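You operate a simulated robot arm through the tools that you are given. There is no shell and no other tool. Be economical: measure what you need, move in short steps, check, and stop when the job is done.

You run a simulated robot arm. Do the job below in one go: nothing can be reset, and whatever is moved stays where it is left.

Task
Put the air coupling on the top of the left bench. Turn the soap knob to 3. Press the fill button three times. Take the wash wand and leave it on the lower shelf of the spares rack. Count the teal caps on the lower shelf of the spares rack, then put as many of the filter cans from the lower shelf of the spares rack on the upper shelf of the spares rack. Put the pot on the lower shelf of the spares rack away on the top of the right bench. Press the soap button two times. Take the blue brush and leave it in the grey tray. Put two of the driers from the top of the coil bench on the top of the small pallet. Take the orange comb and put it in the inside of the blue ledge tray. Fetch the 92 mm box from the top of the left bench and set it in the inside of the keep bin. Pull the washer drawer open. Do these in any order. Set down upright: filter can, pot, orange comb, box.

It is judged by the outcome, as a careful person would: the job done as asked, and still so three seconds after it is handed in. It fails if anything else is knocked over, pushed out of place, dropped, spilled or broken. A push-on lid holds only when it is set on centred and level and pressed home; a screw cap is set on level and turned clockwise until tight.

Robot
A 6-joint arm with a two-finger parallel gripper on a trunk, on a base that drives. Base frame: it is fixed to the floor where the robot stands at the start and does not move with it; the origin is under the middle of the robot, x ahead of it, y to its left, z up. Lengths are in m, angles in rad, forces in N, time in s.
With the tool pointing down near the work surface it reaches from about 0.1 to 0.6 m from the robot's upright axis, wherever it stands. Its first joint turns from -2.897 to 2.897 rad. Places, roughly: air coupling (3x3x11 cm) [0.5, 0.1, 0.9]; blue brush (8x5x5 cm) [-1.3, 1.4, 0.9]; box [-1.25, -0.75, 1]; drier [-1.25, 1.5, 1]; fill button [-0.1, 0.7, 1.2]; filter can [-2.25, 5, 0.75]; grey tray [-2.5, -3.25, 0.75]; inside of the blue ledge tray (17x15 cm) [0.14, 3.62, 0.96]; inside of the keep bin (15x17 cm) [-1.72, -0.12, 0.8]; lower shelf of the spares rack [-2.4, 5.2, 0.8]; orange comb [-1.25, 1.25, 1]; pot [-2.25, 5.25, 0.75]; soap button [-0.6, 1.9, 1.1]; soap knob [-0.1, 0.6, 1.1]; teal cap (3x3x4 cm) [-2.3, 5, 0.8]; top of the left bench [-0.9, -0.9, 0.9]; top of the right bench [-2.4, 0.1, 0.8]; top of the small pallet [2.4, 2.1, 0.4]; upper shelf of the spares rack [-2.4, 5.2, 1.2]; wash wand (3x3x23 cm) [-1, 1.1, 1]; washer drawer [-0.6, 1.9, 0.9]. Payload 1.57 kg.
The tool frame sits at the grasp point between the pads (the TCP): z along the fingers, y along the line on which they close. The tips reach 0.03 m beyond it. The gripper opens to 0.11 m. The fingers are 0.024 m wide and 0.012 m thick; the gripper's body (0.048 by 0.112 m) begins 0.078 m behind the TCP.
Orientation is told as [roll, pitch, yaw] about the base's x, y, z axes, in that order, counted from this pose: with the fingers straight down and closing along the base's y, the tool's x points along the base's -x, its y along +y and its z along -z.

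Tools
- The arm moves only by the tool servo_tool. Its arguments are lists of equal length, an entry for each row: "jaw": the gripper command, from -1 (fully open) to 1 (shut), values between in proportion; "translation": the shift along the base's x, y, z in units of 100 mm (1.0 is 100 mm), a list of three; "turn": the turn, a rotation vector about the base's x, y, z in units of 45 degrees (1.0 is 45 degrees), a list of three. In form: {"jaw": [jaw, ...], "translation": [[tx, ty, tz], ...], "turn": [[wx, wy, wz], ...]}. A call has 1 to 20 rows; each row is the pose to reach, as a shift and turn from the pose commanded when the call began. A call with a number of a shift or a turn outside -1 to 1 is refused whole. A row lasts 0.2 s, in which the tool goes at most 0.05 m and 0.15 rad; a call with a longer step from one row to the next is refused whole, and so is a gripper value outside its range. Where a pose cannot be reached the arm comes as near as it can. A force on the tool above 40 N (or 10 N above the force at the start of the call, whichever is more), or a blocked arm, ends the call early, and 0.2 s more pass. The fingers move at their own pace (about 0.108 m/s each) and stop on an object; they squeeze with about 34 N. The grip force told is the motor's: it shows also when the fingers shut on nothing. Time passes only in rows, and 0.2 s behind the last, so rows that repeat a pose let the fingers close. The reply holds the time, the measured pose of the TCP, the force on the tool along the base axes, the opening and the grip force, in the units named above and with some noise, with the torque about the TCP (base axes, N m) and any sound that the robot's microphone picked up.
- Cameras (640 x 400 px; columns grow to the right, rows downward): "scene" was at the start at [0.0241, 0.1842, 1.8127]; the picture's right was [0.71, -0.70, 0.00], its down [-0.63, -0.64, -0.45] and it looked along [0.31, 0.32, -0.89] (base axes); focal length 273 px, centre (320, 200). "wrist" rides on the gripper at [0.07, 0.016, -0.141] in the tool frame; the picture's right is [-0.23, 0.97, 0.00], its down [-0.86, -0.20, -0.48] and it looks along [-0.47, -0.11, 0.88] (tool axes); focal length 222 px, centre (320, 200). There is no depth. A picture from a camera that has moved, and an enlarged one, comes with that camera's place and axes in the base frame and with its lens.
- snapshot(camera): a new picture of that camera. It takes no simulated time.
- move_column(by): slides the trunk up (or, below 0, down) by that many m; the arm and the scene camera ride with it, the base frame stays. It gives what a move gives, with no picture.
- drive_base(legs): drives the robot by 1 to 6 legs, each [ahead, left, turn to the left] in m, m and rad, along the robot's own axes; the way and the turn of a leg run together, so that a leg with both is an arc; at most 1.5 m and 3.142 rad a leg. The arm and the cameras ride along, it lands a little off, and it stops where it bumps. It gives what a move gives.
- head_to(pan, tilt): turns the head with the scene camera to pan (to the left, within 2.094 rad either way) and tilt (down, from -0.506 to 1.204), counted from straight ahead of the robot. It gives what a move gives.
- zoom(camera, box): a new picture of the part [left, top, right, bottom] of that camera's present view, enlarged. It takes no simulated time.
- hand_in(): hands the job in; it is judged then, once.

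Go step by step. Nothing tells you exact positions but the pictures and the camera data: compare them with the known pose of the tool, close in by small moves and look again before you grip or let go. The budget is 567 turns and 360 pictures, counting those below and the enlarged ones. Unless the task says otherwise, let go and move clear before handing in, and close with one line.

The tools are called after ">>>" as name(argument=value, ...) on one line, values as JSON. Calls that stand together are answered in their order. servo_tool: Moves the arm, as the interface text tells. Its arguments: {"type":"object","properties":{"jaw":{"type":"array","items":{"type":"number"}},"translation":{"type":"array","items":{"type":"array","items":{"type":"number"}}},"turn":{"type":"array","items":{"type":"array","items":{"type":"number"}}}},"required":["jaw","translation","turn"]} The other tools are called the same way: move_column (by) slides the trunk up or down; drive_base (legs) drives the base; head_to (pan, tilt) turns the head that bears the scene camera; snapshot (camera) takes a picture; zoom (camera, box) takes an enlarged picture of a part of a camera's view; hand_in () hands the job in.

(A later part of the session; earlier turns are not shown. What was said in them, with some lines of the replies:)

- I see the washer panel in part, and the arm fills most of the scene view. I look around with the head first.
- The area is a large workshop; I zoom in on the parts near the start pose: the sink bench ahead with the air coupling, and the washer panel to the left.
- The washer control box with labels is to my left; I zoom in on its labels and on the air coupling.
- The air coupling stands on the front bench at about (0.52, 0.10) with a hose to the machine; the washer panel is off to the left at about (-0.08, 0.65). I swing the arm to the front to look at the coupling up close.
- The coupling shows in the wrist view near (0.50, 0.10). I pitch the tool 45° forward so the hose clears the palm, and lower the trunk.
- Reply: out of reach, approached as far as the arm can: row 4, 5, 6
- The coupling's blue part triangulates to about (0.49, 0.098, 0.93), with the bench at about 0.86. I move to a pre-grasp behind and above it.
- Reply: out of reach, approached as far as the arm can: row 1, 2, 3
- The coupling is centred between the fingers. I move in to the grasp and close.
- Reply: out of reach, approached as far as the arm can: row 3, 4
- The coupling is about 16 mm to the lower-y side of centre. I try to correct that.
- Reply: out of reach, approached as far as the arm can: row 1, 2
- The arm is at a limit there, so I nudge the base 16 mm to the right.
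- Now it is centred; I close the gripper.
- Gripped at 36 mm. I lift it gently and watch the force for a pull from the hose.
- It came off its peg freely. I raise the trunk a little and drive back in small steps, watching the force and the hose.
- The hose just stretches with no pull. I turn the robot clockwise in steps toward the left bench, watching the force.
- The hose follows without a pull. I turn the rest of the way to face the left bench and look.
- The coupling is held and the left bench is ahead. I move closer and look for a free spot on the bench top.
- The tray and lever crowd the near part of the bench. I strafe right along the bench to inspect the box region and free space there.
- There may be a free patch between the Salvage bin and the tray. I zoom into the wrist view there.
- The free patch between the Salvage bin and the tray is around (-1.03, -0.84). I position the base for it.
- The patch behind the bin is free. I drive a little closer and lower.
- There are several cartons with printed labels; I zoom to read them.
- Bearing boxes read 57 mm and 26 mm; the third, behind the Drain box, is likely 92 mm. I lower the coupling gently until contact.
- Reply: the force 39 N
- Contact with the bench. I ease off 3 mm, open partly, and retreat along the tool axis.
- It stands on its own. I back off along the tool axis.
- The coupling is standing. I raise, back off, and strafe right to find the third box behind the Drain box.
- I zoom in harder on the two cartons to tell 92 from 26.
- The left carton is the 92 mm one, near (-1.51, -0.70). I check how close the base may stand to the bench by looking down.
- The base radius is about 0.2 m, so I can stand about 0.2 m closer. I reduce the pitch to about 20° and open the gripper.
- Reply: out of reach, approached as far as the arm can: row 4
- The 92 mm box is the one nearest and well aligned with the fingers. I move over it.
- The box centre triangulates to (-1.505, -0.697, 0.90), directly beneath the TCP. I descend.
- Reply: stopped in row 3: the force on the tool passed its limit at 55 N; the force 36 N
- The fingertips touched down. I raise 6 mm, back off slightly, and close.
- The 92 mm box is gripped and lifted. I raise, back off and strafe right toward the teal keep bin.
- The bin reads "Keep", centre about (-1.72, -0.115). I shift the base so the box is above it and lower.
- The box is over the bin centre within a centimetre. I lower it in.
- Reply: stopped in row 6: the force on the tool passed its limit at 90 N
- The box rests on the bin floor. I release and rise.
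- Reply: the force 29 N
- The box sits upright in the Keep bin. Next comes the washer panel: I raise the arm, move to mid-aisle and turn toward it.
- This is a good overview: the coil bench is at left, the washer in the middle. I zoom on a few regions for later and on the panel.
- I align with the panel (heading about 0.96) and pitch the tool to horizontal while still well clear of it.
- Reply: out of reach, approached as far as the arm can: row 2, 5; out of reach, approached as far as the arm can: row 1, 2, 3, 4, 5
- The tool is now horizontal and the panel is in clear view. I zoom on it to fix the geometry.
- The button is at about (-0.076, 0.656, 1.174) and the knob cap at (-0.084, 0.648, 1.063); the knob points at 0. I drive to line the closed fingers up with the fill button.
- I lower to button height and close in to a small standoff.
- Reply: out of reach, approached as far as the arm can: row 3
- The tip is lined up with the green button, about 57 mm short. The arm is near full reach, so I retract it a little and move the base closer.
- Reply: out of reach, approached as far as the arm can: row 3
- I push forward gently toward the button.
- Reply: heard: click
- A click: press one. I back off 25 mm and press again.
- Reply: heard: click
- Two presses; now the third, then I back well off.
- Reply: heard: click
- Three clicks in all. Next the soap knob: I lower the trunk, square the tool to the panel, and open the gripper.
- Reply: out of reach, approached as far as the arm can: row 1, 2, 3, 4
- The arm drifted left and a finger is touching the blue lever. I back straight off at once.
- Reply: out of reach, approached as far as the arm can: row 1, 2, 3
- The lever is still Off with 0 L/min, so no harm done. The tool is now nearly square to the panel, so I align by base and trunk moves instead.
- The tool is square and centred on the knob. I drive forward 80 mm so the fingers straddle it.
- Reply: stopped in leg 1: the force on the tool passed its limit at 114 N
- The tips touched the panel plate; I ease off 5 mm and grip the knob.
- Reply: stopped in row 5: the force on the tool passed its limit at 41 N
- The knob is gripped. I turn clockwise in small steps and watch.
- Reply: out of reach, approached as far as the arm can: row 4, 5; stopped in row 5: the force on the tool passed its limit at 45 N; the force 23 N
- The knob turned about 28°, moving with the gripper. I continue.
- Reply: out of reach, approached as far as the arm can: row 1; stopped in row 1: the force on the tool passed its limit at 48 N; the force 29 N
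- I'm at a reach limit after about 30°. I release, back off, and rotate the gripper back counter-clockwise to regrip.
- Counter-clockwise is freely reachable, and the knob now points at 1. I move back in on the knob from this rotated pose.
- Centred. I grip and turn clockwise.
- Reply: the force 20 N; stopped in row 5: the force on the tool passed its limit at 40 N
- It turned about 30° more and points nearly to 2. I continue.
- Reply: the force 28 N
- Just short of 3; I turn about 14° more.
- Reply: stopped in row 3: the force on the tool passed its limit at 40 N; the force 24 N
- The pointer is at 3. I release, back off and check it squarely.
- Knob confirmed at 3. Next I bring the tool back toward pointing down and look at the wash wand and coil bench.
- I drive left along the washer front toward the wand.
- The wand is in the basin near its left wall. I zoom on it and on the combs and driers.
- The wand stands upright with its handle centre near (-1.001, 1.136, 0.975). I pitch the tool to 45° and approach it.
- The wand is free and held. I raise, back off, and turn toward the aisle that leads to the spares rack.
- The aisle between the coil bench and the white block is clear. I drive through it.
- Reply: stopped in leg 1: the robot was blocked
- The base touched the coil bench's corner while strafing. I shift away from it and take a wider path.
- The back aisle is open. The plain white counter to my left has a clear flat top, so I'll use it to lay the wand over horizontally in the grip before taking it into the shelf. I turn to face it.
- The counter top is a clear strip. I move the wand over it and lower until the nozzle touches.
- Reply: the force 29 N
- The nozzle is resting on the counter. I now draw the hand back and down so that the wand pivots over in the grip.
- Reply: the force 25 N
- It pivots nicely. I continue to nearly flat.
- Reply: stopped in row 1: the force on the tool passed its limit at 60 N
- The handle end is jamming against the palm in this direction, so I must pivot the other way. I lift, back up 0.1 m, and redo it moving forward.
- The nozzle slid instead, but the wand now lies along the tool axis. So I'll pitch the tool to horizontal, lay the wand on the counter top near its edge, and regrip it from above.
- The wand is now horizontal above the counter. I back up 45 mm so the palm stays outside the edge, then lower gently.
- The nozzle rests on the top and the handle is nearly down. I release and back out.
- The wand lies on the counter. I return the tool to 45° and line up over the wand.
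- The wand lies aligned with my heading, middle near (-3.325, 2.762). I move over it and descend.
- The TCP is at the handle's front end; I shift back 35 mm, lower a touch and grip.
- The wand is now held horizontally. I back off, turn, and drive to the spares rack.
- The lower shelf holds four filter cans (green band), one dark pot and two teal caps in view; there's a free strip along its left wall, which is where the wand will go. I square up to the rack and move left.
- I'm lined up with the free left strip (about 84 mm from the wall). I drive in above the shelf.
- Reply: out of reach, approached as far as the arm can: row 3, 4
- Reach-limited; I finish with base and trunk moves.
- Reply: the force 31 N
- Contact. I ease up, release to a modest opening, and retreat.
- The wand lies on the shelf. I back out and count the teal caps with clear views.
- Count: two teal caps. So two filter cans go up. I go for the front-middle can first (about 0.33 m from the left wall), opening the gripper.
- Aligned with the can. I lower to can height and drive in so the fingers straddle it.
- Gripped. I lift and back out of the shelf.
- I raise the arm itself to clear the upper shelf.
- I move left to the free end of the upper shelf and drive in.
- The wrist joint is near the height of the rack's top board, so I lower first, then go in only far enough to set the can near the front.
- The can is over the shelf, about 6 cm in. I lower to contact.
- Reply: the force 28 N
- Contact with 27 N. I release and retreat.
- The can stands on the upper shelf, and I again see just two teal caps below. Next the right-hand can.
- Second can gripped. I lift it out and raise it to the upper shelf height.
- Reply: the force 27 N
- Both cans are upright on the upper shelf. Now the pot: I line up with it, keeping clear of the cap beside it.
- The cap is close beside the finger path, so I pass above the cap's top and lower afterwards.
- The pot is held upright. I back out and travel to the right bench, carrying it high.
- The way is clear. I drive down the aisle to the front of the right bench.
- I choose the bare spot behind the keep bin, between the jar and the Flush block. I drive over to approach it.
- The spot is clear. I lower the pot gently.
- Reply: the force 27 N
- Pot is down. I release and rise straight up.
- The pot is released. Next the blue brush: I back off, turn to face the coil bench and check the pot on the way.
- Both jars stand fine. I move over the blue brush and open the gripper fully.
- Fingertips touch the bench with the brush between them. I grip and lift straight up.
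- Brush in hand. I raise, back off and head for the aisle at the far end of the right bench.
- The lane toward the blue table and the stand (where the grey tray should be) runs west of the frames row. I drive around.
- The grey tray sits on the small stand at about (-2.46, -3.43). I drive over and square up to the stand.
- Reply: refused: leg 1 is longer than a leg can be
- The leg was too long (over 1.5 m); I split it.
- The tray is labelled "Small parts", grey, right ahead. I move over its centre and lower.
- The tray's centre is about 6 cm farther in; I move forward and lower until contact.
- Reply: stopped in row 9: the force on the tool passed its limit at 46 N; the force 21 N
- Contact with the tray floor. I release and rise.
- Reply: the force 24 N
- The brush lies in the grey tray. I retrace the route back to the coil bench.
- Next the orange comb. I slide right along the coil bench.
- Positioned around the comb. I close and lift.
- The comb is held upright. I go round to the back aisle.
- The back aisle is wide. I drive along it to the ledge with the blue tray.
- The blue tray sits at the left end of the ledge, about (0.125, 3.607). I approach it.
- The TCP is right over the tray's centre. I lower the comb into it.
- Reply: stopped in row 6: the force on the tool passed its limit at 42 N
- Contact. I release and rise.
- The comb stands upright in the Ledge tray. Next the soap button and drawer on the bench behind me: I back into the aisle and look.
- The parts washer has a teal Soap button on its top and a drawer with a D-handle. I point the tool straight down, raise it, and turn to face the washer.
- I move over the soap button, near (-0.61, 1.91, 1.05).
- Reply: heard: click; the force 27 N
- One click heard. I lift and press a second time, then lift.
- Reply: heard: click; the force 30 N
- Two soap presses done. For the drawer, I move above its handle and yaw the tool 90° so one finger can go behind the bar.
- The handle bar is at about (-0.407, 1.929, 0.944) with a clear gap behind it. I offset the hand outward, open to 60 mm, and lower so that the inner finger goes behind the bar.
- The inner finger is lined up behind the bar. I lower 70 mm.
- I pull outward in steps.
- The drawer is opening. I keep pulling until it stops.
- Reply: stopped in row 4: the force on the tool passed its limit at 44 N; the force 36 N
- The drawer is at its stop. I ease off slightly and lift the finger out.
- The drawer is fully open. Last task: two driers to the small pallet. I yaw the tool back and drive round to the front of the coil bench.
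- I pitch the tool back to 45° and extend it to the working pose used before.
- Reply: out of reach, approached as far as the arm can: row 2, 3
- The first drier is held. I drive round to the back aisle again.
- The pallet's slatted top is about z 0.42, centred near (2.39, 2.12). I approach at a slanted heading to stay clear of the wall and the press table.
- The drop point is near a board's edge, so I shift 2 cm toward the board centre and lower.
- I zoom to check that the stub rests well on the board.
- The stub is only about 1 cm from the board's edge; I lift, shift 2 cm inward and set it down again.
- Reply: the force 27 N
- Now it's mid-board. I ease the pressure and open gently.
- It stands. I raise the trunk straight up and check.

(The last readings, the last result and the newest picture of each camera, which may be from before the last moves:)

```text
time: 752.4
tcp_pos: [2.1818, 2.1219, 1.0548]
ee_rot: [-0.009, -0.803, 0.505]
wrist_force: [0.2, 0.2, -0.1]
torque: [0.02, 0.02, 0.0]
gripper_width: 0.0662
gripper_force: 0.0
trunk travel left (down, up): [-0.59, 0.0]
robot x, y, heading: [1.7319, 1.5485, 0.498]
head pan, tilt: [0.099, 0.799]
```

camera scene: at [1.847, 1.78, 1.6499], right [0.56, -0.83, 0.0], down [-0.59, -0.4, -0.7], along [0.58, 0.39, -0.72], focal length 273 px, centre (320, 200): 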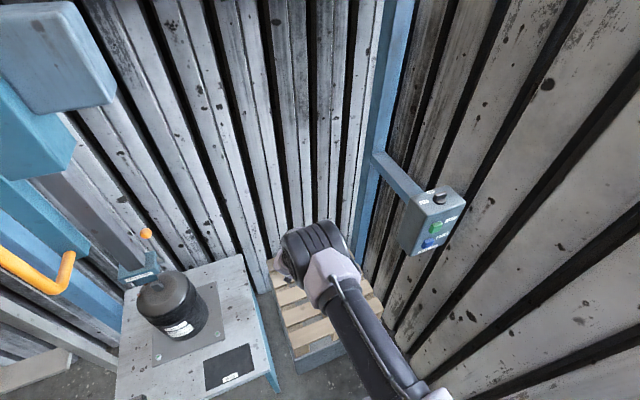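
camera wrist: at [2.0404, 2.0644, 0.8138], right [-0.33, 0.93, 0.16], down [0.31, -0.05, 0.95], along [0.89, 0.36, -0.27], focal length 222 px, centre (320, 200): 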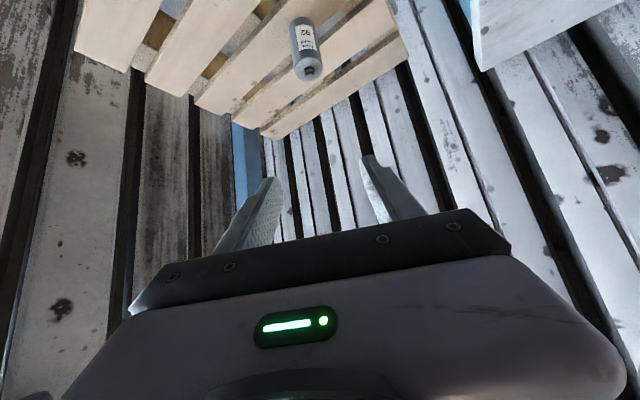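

The first drier stands on the pallet. I head back for the second.

>>> servo_tool(jaw=[-0.3, -0.3, -0.3], translation=[[0, 0, 0.33], [0, 0, 0.66], [0, 0, 0.95]], turn=[[0, 0, 0], [0, 0, 0], [0, 0, 0]])

>>> drive_base(legs=[[-0.48, 0.15, 0], [0, 0, 0.512], [0, 1.4, 0], [0, 1.4, 0], [0, 0.5, 0]])

```text
time: 753.2
tcp_pos: [2.1807, 2.1209, 1.1514]
ee_rot: [-0.01, -0.804, 0.503]
wrist_force: [-0.1, -0.2, -0.1]
torque: [-0.03, 0.03, -0.03]
gripper_width: 0.0714
gripper_force: 0.1
trunk travel left (down, up): [-0.59, 0.0]
robot x, y, heading: [1.7362, 1.5477, 0.503]
head pan, tilt: [0.099, 0.799]
```

```text
time: 773.3
tcp_pos: [-1.4929, 3.8869, 1.1525]
ee_rot: [-0.009, -0.803, 1.032]
wrist_force: [-0.4, 0.0, -0.3]
torque: [0.0, 0.0, -0.02]
gripper_width: 0.0713
gripper_force: 0.1
trunk travel left (down, up): [-0.59, 0.0]
robot x, y, heading: [-1.5903, 3.1681, 1.032]
head pan, tilt: [0.099, 0.799]
```

>>> drive_base(legs=[[-0.257, 0.43, 0], [-0.646, -0.107, 0], [-0.581, 0.037, 0], [-0.686, -0.41, 0], [-0.03, -1.2, 0]])

>>> snapshot(camera="wrist")

```text
time: 791.9
tcp_pos: [-1.5627, 1.3587, 1.1509]
ee_rot: [-0.009, -0.803, 1.03]
wrist_force: [-1.0, -0.5, 0.1]
torque: [-0.01, -0.03, 0.02]
gripper_width: 0.0713
gripper_force: 0.1
trunk travel left (down, up): [-0.59, 0.0]
robot x, y, heading: [-1.659, 0.6389, 1.027]
head pan, tilt: [0.099, 0.799]
```

```text
86 pictures are left
camera wrist: at [-1.6552, 1.2409, 1.1992], right [-0.75, 0.64, 0.16], down [0.3, 0.11, 0.95], along [0.59, 0.76, -0.27], focal length 222 px, centre (320, 200)
```

wrist: 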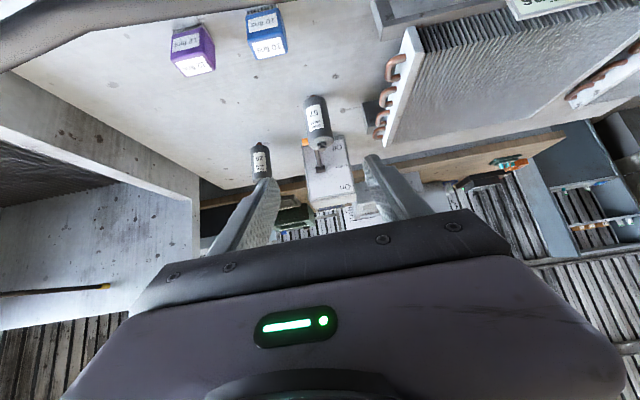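

I take drier 26, which has more clearance than 57. I position over it.

>>> drive_base(legs=[[0, -0.175, 0], [0.22, 0, 0]])

>>> move_column(by=-0.1)

>>> snapshot(camera="wrist")

```text
time: 794.7
tcp_pos: [-1.298, 1.4557, 1.1516]
ee_rot: [-0.01, -0.804, 1.029]
wrist_force: [0.0, -0.2, 0.3]
torque: [0.0, 0.01, -0.01]
gripper_width: 0.0715
gripper_force: 0.0
trunk travel left (down, up): [-0.59, 0.0]
robot x, y, heading: [-1.4026, 0.7377, 1.024]
head pan, tilt: [0.099, 0.799]
```

```text
time: 796.0
tcp_pos: [-1.2976, 1.4571, 1.0528]
ee_rot: [-0.008, -0.803, 1.028]
wrist_force: [0.2, 0.4, -0.8]
torque: [0.01, 0.0, -0.03]
gripper_width: 0.0716
gripper_force: 0.1
trunk travel left (down, up): [-0.49, 0.1]
robot x, y, heading: [-1.3957, 0.7357, 1.024]
head pan, tilt: [0.099, 0.799]
```

```text
85 pictures are left
camera wrist: at [-1.39, 1.3362, 1.0995], right [-0.75, 0.64, 0.16], down [0.3, 0.11, 0.95], along [0.59, 0.76, -0.27], focal length 222 px, centre (320, 200)
```

wrist: 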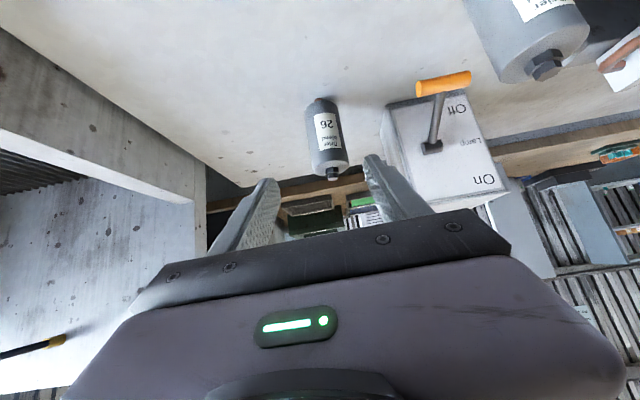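

>>> drive_base(legs=[[0.115, 0.004, 0]])

>>> servo_tool(jaw=[-0.3, -0.3, -0.3, -0.3], translation=[[0, 0, -0.3], [0, 0, -0.6], [0, 0, -0.9], [0, 0, -1.0]], turn=[[0, 0, 0], [0, 0, 0], [0, 0, 0], [0, 0, 0]])

>>> snapshot(camera="wrist")

```text
time: 797.2
tcp_pos: [-1.2416, 1.555, 1.0505]
ee_rot: [-0.008, -0.802, 1.028]
wrist_force: [0.5, 0.9, -0.1]
torque: [0.03, -0.03, -0.01]
gripper_width: 0.0715
gripper_force: 0.0
trunk travel left (down, up): [-0.49, 0.1]
robot x, y, heading: [-1.346, 0.8381, 1.023]
head pan, tilt: [0.099, 0.799]
```

```text
time: 798.2
tcp_pos: [-1.2424, 1.5548, 0.952]
ee_rot: [-0.012, -0.803, 1.028]
wrist_force: [0.0, -0.7, 0.4]
torque: [0.0, -0.03, 0.0]
gripper_width: 0.0714
gripper_force: 0.1
trunk travel left (down, up): [-0.49, 0.1]
robot x, y, heading: [-1.3443, 0.8349, 1.022]
head pan, tilt: [0.099, 0.799]
```

```text
84 pictures are left
camera wrist: at [-1.3346, 1.4355, 0.9994], right [-0.75, 0.64, 0.16], down [0.3, 0.11, 0.95], along [0.59, 0.76, -0.27], focal length 222 px, centre (320, 200)
```

wrist: 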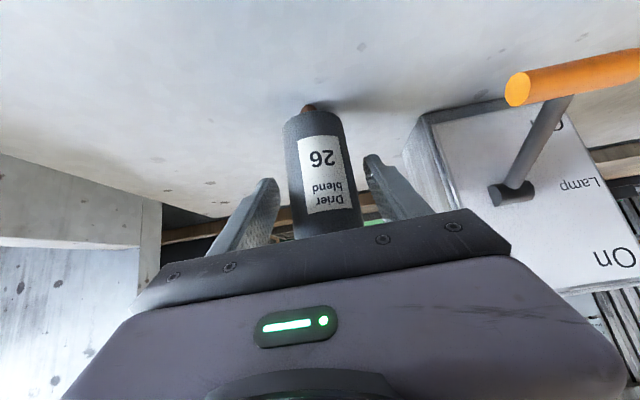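

>>> servo_tool(jaw=[-0.3, -0.1, 0.1, 0.4, 0.8, 1, 1], translation=[[0.06, 0.1, -0.1], [0.06, 0.1, -0.1], [0.06, 0.1, -0.1], [0.06, 0.1, -0.1], [0.06, 0.1, -0.1], [0.06, 0.1, -0.1], [0.06, 0.1, -0.1]], turn=[[0, 0, 0], [0, 0, 0], [0, 0, 0], [0, 0, 0], [0, 0, 0], [0, 0, 0], [0, 0, 0]])

>>> servo_tool(jaw=[1, 1, 1], translation=[[0, 0, 0.3], [0, 0, 0.6], [0, 0, 0.95]], turn=[[0, 0, 0], [0, 0, 0], [0, 0, 0]])

>>> move_column(by=0.1)

>>> snapshot(camera="wrist")

```text
time: 799.9
tcp_pos: [-1.235, 1.5584, 0.9527]
ee_rot: [-0.009, -0.803, 1.031]
wrist_force: [-0.8, 0.4, -2.4]
torque: [0.01, 0.01, 0.04]
gripper_width: 0.046
gripper_force: 34.5
out of reach, approached as far as the arm can: row 1, 2, 3, 4, 5, 6, 7
trunk travel left (down, up): [-0.49, 0.1]
robot x, y, heading: [-1.3445, 0.8347, 1.028]
head pan, tilt: [0.099, 0.799]
```

```text
time: 800.6
tcp_pos: [-1.2362, 1.5577, 1.0487]
ee_rot: [-0.008, -0.802, 1.028]
wrist_force: [1.3, 0.3, -3.1]
torque: [-0.01, -0.01, -0.01]
gripper_width: 0.0459
gripper_force: 34.8
trunk travel left (down, up): [-0.49, 0.1]
robot x, y, heading: [-1.3411, 0.8368, 1.026]
head pan, tilt: [0.099, 0.799]
```

```text
time: 802.0
tcp_pos: [-1.2373, 1.5593, 1.1485]
ee_rot: [-0.009, -0.802, 1.03]
wrist_force: [0.0, -0.7, -2.7]
torque: [0.01, 0.0, 0.03]
gripper_width: 0.0462
gripper_force: 34.5
trunk travel left (down, up): [-0.59, 0.0]
robot x, y, heading: [-1.3437, 0.8353, 1.022]
head pan, tilt: [0.099, 0.799]
```

```text
83 pictures are left
camera wrist: at [-1.3293, 1.4386, 1.1964], right [-0.75, 0.64, 0.16], down [0.3, 0.11, 0.95], along [0.59, 0.76, -0.27], focal length 222 px, centre (320, 200)
```

wrist: 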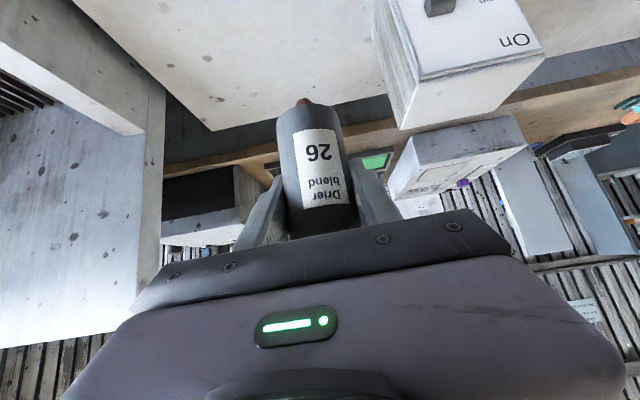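

Second drier held. I repeat the route.

>>> drive_base(legs=[[-0.38, 0, 0], [0.093, 1.366, 0], [0.68, 0.42, 0], [0.564, -0.043, 0], [0.718, 0.051, 0], [0.388, -0.29, 0]])

>>> drive_base(legs=[[-0.1, 0, 0], [0, -1.4, 0], [0, -1.4, 0], [0, -0.5, 0], [-0.08, 0, 0], [0, 0, -0.512]])

```text
time: 823.5
tcp_pos: [-1.4244, 4.088, 1.1482]
ee_rot: [-0.01, -0.804, 1.015]
wrist_force: [0.0, -0.8, -4.0]
torque: [0.02, -0.02, -0.01]
gripper_width: 0.0461
gripper_force: 34.2
trunk travel left (down, up): [-0.59, 0.0]
robot x, y, heading: [-1.5392, 3.3655, 1.012]
head pan, tilt: [0.099, 0.799]
```

```text
time: 842.4
tcp_pos: [1.5946, 1.9725, 1.1484]
ee_rot: [-0.009, -0.801, 0.471]
wrist_force: [0.0, 0.3, -2.7]
torque: [0.0, 0.01, 0.02]
gripper_width: 0.0461
gripper_force: 33.9
trunk travel left (down, up): [-0.59, 0.0]
robot x, y, heading: [1.1227, 1.4162, 0.467]
head pan, tilt: [0.099, 0.799]
```

>>> drive_base(legs=[[0.4, -0.277, 0], [0.32, 0, 0]])

>>> move_column(by=-0.3)

>>> snapshot(camera="wrist")

>>> snapshot(camera="scene")

```text
time: 847.0
tcp_pos: [2.3623, 2.0428, 1.1492]
ee_rot: [-0.01, -0.803, 0.465]
wrist_force: [0.5, 0.4, -2.6]
torque: [0.02, -0.03, 0.01]
gripper_width: 0.0459
gripper_force: 34.2
trunk travel left (down, up): [-0.59, 0.0]
robot x, y, heading: [1.8862, 1.4888, 0.462]
head pan, tilt: [0.099, 0.799]
```

```text
time: 850.0
tcp_pos: [2.363, 2.0436, 0.8485]
ee_rot: [-0.007, -0.803, 0.466]
wrist_force: [1.0, 0.0, -2.6]
torque: [-0.01, -0.01, 0.02]
gripper_width: 0.046
gripper_force: 34.2
trunk travel left (down, up): [-0.29, 0.3]
robot x, y, heading: [1.886, 1.4873, 0.464]
head pan, tilt: [0.099, 0.799]
```

```text
82 pictures are left
camera wrist: at [2.2207, 1.9914, 0.8967], right [-0.29, 0.94, 0.16], down [0.31, -0.06, 0.95], along [0.91, 0.32, -0.27], focal length 222 px, centre (320, 200)
```

wrist: 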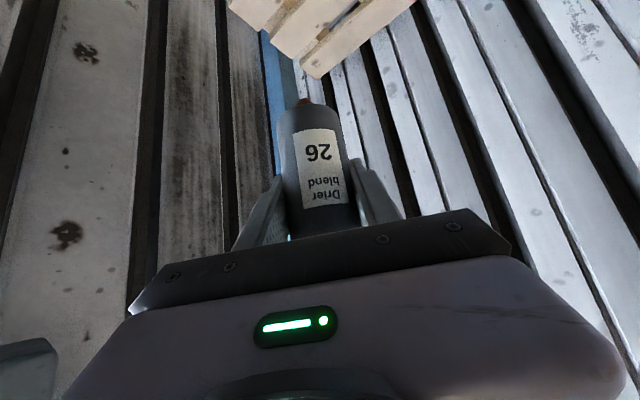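

```text
81 pictures are left
camera scene: at [1.8751, 1.6491, 1.6999], right [0.53, -0.85, 0.0], down [-0.61, -0.38, -0.7], along [0.59, 0.37, -0.72], focal length 273 px, centre (320, 200)
```

scene: 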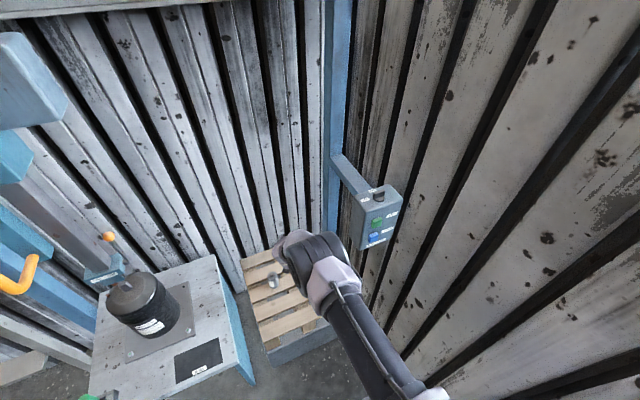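

>>> move_column(by=-0.25)

>>> snapshot(camera="wrist")

>>> zoom(camera="scene", box=[200, 160, 440, 340])

```text
time: 852.6
tcp_pos: [2.3624, 2.0431, 0.5991]
ee_rot: [-0.009, -0.802, 0.464]
wrist_force: [-0.4, -0.1, -3.3]
torque: [0.01, -0.03, 0.03]
gripper_width: 0.046
gripper_force: 34.0
trunk travel left (down, up): [-0.04, 0.55]
robot x, y, heading: [1.8868, 1.4916, 0.462]
head pan, tilt: [0.099, 0.799]
```

```text
80 pictures are left
camera wrist: at [2.2207, 1.9914, 0.6467], right [-0.29, 0.94, 0.16], down [0.31, -0.06, 0.95], along [0.91, 0.32, -0.27], focal length 222 px, centre (320, 200)
```

wrist: 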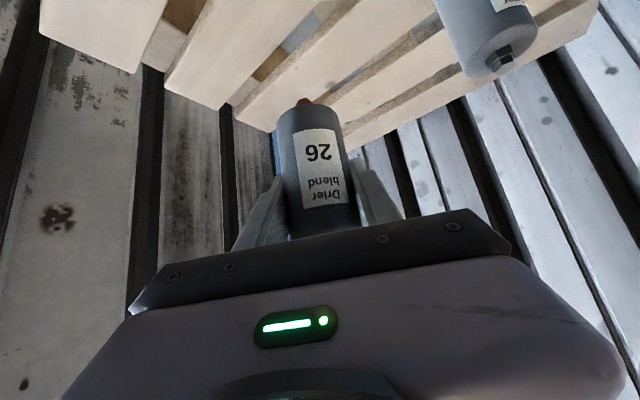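

```text
2.22 times, centred on (320, 250) of scene
camera zoom: at [1.8751, 1.649, 1.4499], right [0.53, -0.85, 0.0], down [-0.61, -0.38, -0.7], along [0.59, 0.37, -0.72], focal length 606 px, centre (320, 89)
```

zoom: 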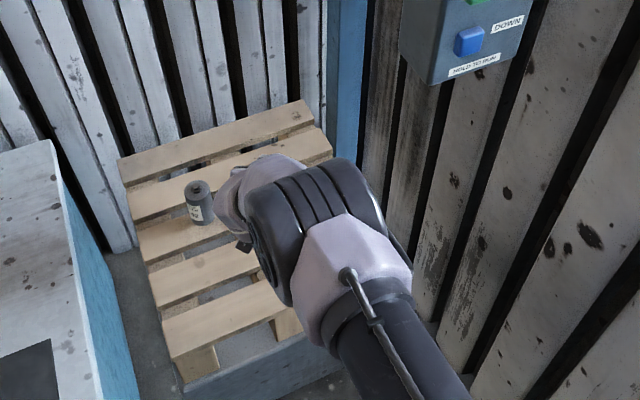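

>>> move_column(by=-0.04)

>>> servo_tool(jaw=[1, 1, 1], translation=[[-0.04, -0.06, -0.15], [-0.07, -0.11, -0.3], [-0.07, -0.11, -0.5]], turn=[[0, 0, 0], [0, 0, 0], [0, 0, 0]])

>>> zoom(camera="wrist", box=[160, 0, 480, 200])

```text
time: 853.5
tcp_pos: [2.3626, 2.0435, 0.5582]
ee_rot: [-0.009, -0.802, 0.466]
wrist_force: [0.6, -0.5, -3.4]
torque: [-0.03, -0.01, -0.02]
gripper_width: 0.0461
gripper_force: 33.8
trunk travel left (down, up): [0.0, 0.59]
robot x, y, heading: [1.8897, 1.4922, 0.459]
head pan, tilt: [0.099, 0.799]
```

```text
time: 854.3
tcp_pos: [2.3556, 2.0316, 0.5085]
ee_rot: [-0.009, -0.803, 0.464]
wrist_force: [-0.8, 0.1, -2.2]
torque: [0.01, -0.01, 0.02]
gripper_width: 0.0461
gripper_force: 33.5
trunk travel left (down, up): [0.0, 0.59]
robot x, y, heading: [1.8851, 1.4887, 0.459]
head pan, tilt: [0.099, 0.799]
```

```text
2.00 times, centred on (320, 100) of wrist
camera zoom: at [2.2138, 1.9799, 0.5567], right [-0.29, 0.94, 0.16], down [0.31, -0.06, 0.95], along [0.91, 0.32, -0.27], focal length 444 px, centre (320, 400)
```

zoom: 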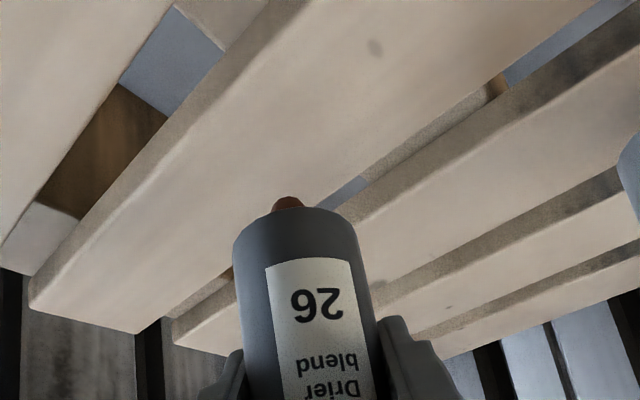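

The landing point is mid-board now. I lower to contact.

>>> servo_tool(jaw=[1, 1, 1, 1, 1, 1, 1, 1, 1, 1, 1, 1], translation=[[0, 0, -0.06], [0, 0, -0.12], [0, 0, -0.16], [0, 0, -0.19], [0, 0, -0.21], [0, 0, -0.23], [0, 0, -0.25], [0, 0, -0.27], [0, 0, -0.29], [0, 0, -0.31], [0, 0, -0.33], [0, 0, -0.34]], turn=[[0, 0, 0], [0, 0, 0], [0, 0, 0], [0, 0, 0], [0, 0, 0], [0, 0, 0], [0, 0, 0], [0, 0, 0], [0, 0, 0], [0, 0, 0], [0, 0, 0], [0, 0, 0]])

>>> zoom(camera="wrist", box=[160, 0, 480, 200])

```text
time: 856.9
tcp_pos: [2.3574, 2.0342, 0.4806]
ee_rot: [-0.005, -0.81, 0.46]
wrist_force: [-1.2, -4.0, 33.2]
torque: [-0.3, 0.25, 0.0]
gripper_width: 0.0464
gripper_force: 34.2
trunk travel left (down, up): [0.0, 0.59]
robot x, y, heading: [1.8864, 1.4945, 0.46]
head pan, tilt: [0.099, 0.799]
```

```text
2.00 times, centred on (320, 100) of wrist
camera zoom: at [2.2138, 1.9807, 0.5263], right [-0.29, 0.94, 0.16], down [0.31, -0.07, 0.95], along [0.91, 0.32, -0.27], focal length 444 px, centre (320, 400)
```

zoom: 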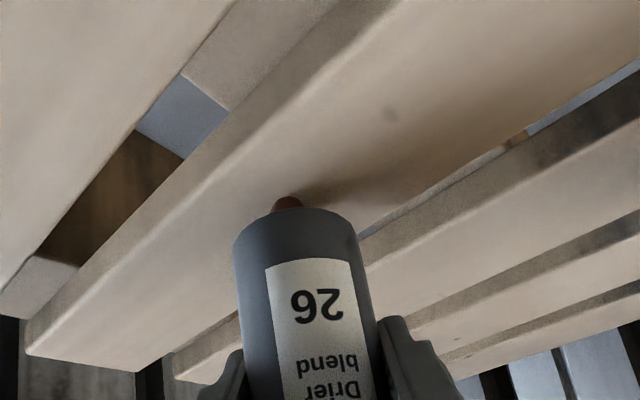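

>>> servo_tool(jaw=[1, 1, 0.6, 0.1, -0.1, -0.2, -0.2], translation=[[0, 0, 0.03], [0, 0, 0.05], [0, 0, 0.05], [0, 0, 0.05], [0, 0, 0.05], [0, 0, 0.05], [0, 0, 0.05]], turn=[[0, 0, 0], [0, 0, 0], [0, 0, 0], [0, 0, 0], [0, 0, 0], [0, 0, 0], [0, 0, 0]])

>>> snapshot(camera="wrist")

>>> move_column(by=0.3)

>>> drive_base(legs=[[-0.15, 0, 0]])

>>> snapshot(camera="wrist")

```text
time: 858.5
tcp_pos: [2.3555, 2.0316, 0.4799]
ee_rot: [-0.008, -0.803, 0.464]
wrist_force: [0.1, -0.7, 1.0]
torque: [-0.03, -0.02, 0.05]
gripper_width: 0.0659
gripper_force: 0.1
trunk travel left (down, up): [0.0, 0.59]
robot x, y, heading: [1.8885, 1.4889, 0.461]
head pan, tilt: [0.099, 0.799]
```

```text
76 pictures are left
camera wrist: at [2.2134, 1.9804, 0.5277], right [-0.29, 0.94, 0.16], down [0.31, -0.06, 0.95], along [0.91, 0.32, -0.27], focal length 222 px, centre (320, 200)
```

wrist: 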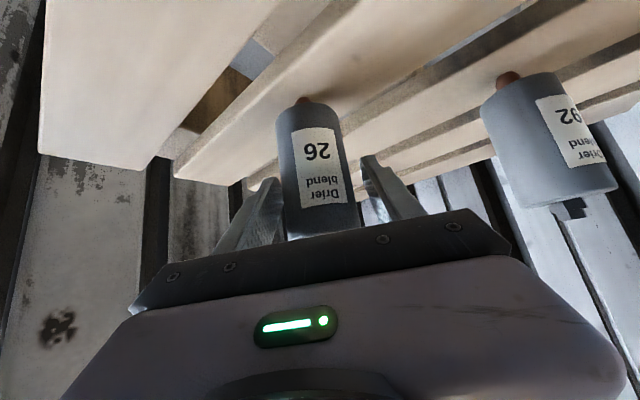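

```text
time: 861.5
tcp_pos: [2.3559, 2.0333, 0.7801]
ee_rot: [-0.008, -0.802, 0.464]
wrist_force: [0.1, -0.3, -0.7]
torque: [0.0, 0.0, 0.0]
gripper_width: 0.066
gripper_force: 0.2
trunk travel left (down, up): [-0.3, 0.29]
robot x, y, heading: [1.887, 1.4873, 0.462]
head pan, tilt: [0.099, 0.799]
```

```text
time: 862.8
tcp_pos: [2.2216, 1.9655, 0.7806]
ee_rot: [-0.009, -0.803, 0.465]
wrist_force: [-0.3, 0.2, -0.3]
torque: [-0.02, -0.01, 0.03]
gripper_width: 0.0659
gripper_force: 0.1
trunk travel left (down, up): [-0.3, 0.29]
robot x, y, heading: [1.7524, 1.4218, 0.462]
head pan, tilt: [0.099, 0.799]
```

```text
75 pictures are left
camera wrist: at [2.0796, 1.9144, 0.8282], right [-0.29, 0.94, 0.16], down [0.31, -0.06, 0.95], along [0.91, 0.32, -0.27], focal length 222 px, centre (320, 200)
```

wrist: 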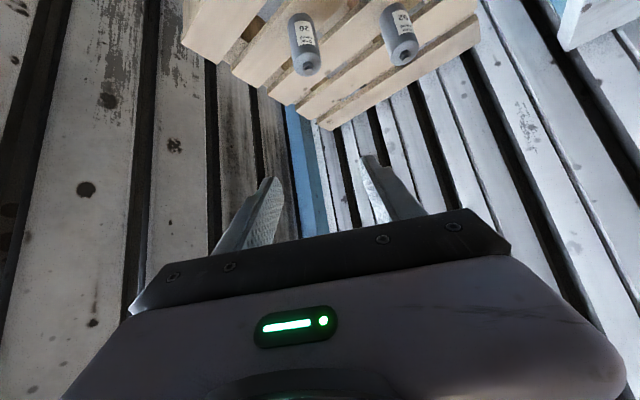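

Both driers stand on the pallet and everything else on the list is done. I lift clear and hand in.

>>> move_column(by=0.2)

>>> hand_in()

```text
time: 865.0
tcp_pos: [2.2229, 1.9662, 0.9795]
ee_rot: [-0.008, -0.802, 0.466]
wrist_force: [0.6, -0.1, 0.3]
torque: [0.0, -0.03, 0.0]
gripper_width: 0.066
gripper_force: 0.0
trunk travel left (down, up): [-0.5, 0.09]
robot x, y, heading: [1.7535, 1.4256, 0.459]
head pan, tilt: [0.099, 0.799]
```

```text
The job is handed in.
```

I carried out every item on the list and handed the job in; there were two teal caps, so two filter cans went up, and along the way the base bumped the coil bench's corner and a finger brushed the pump lever, which still read Off.
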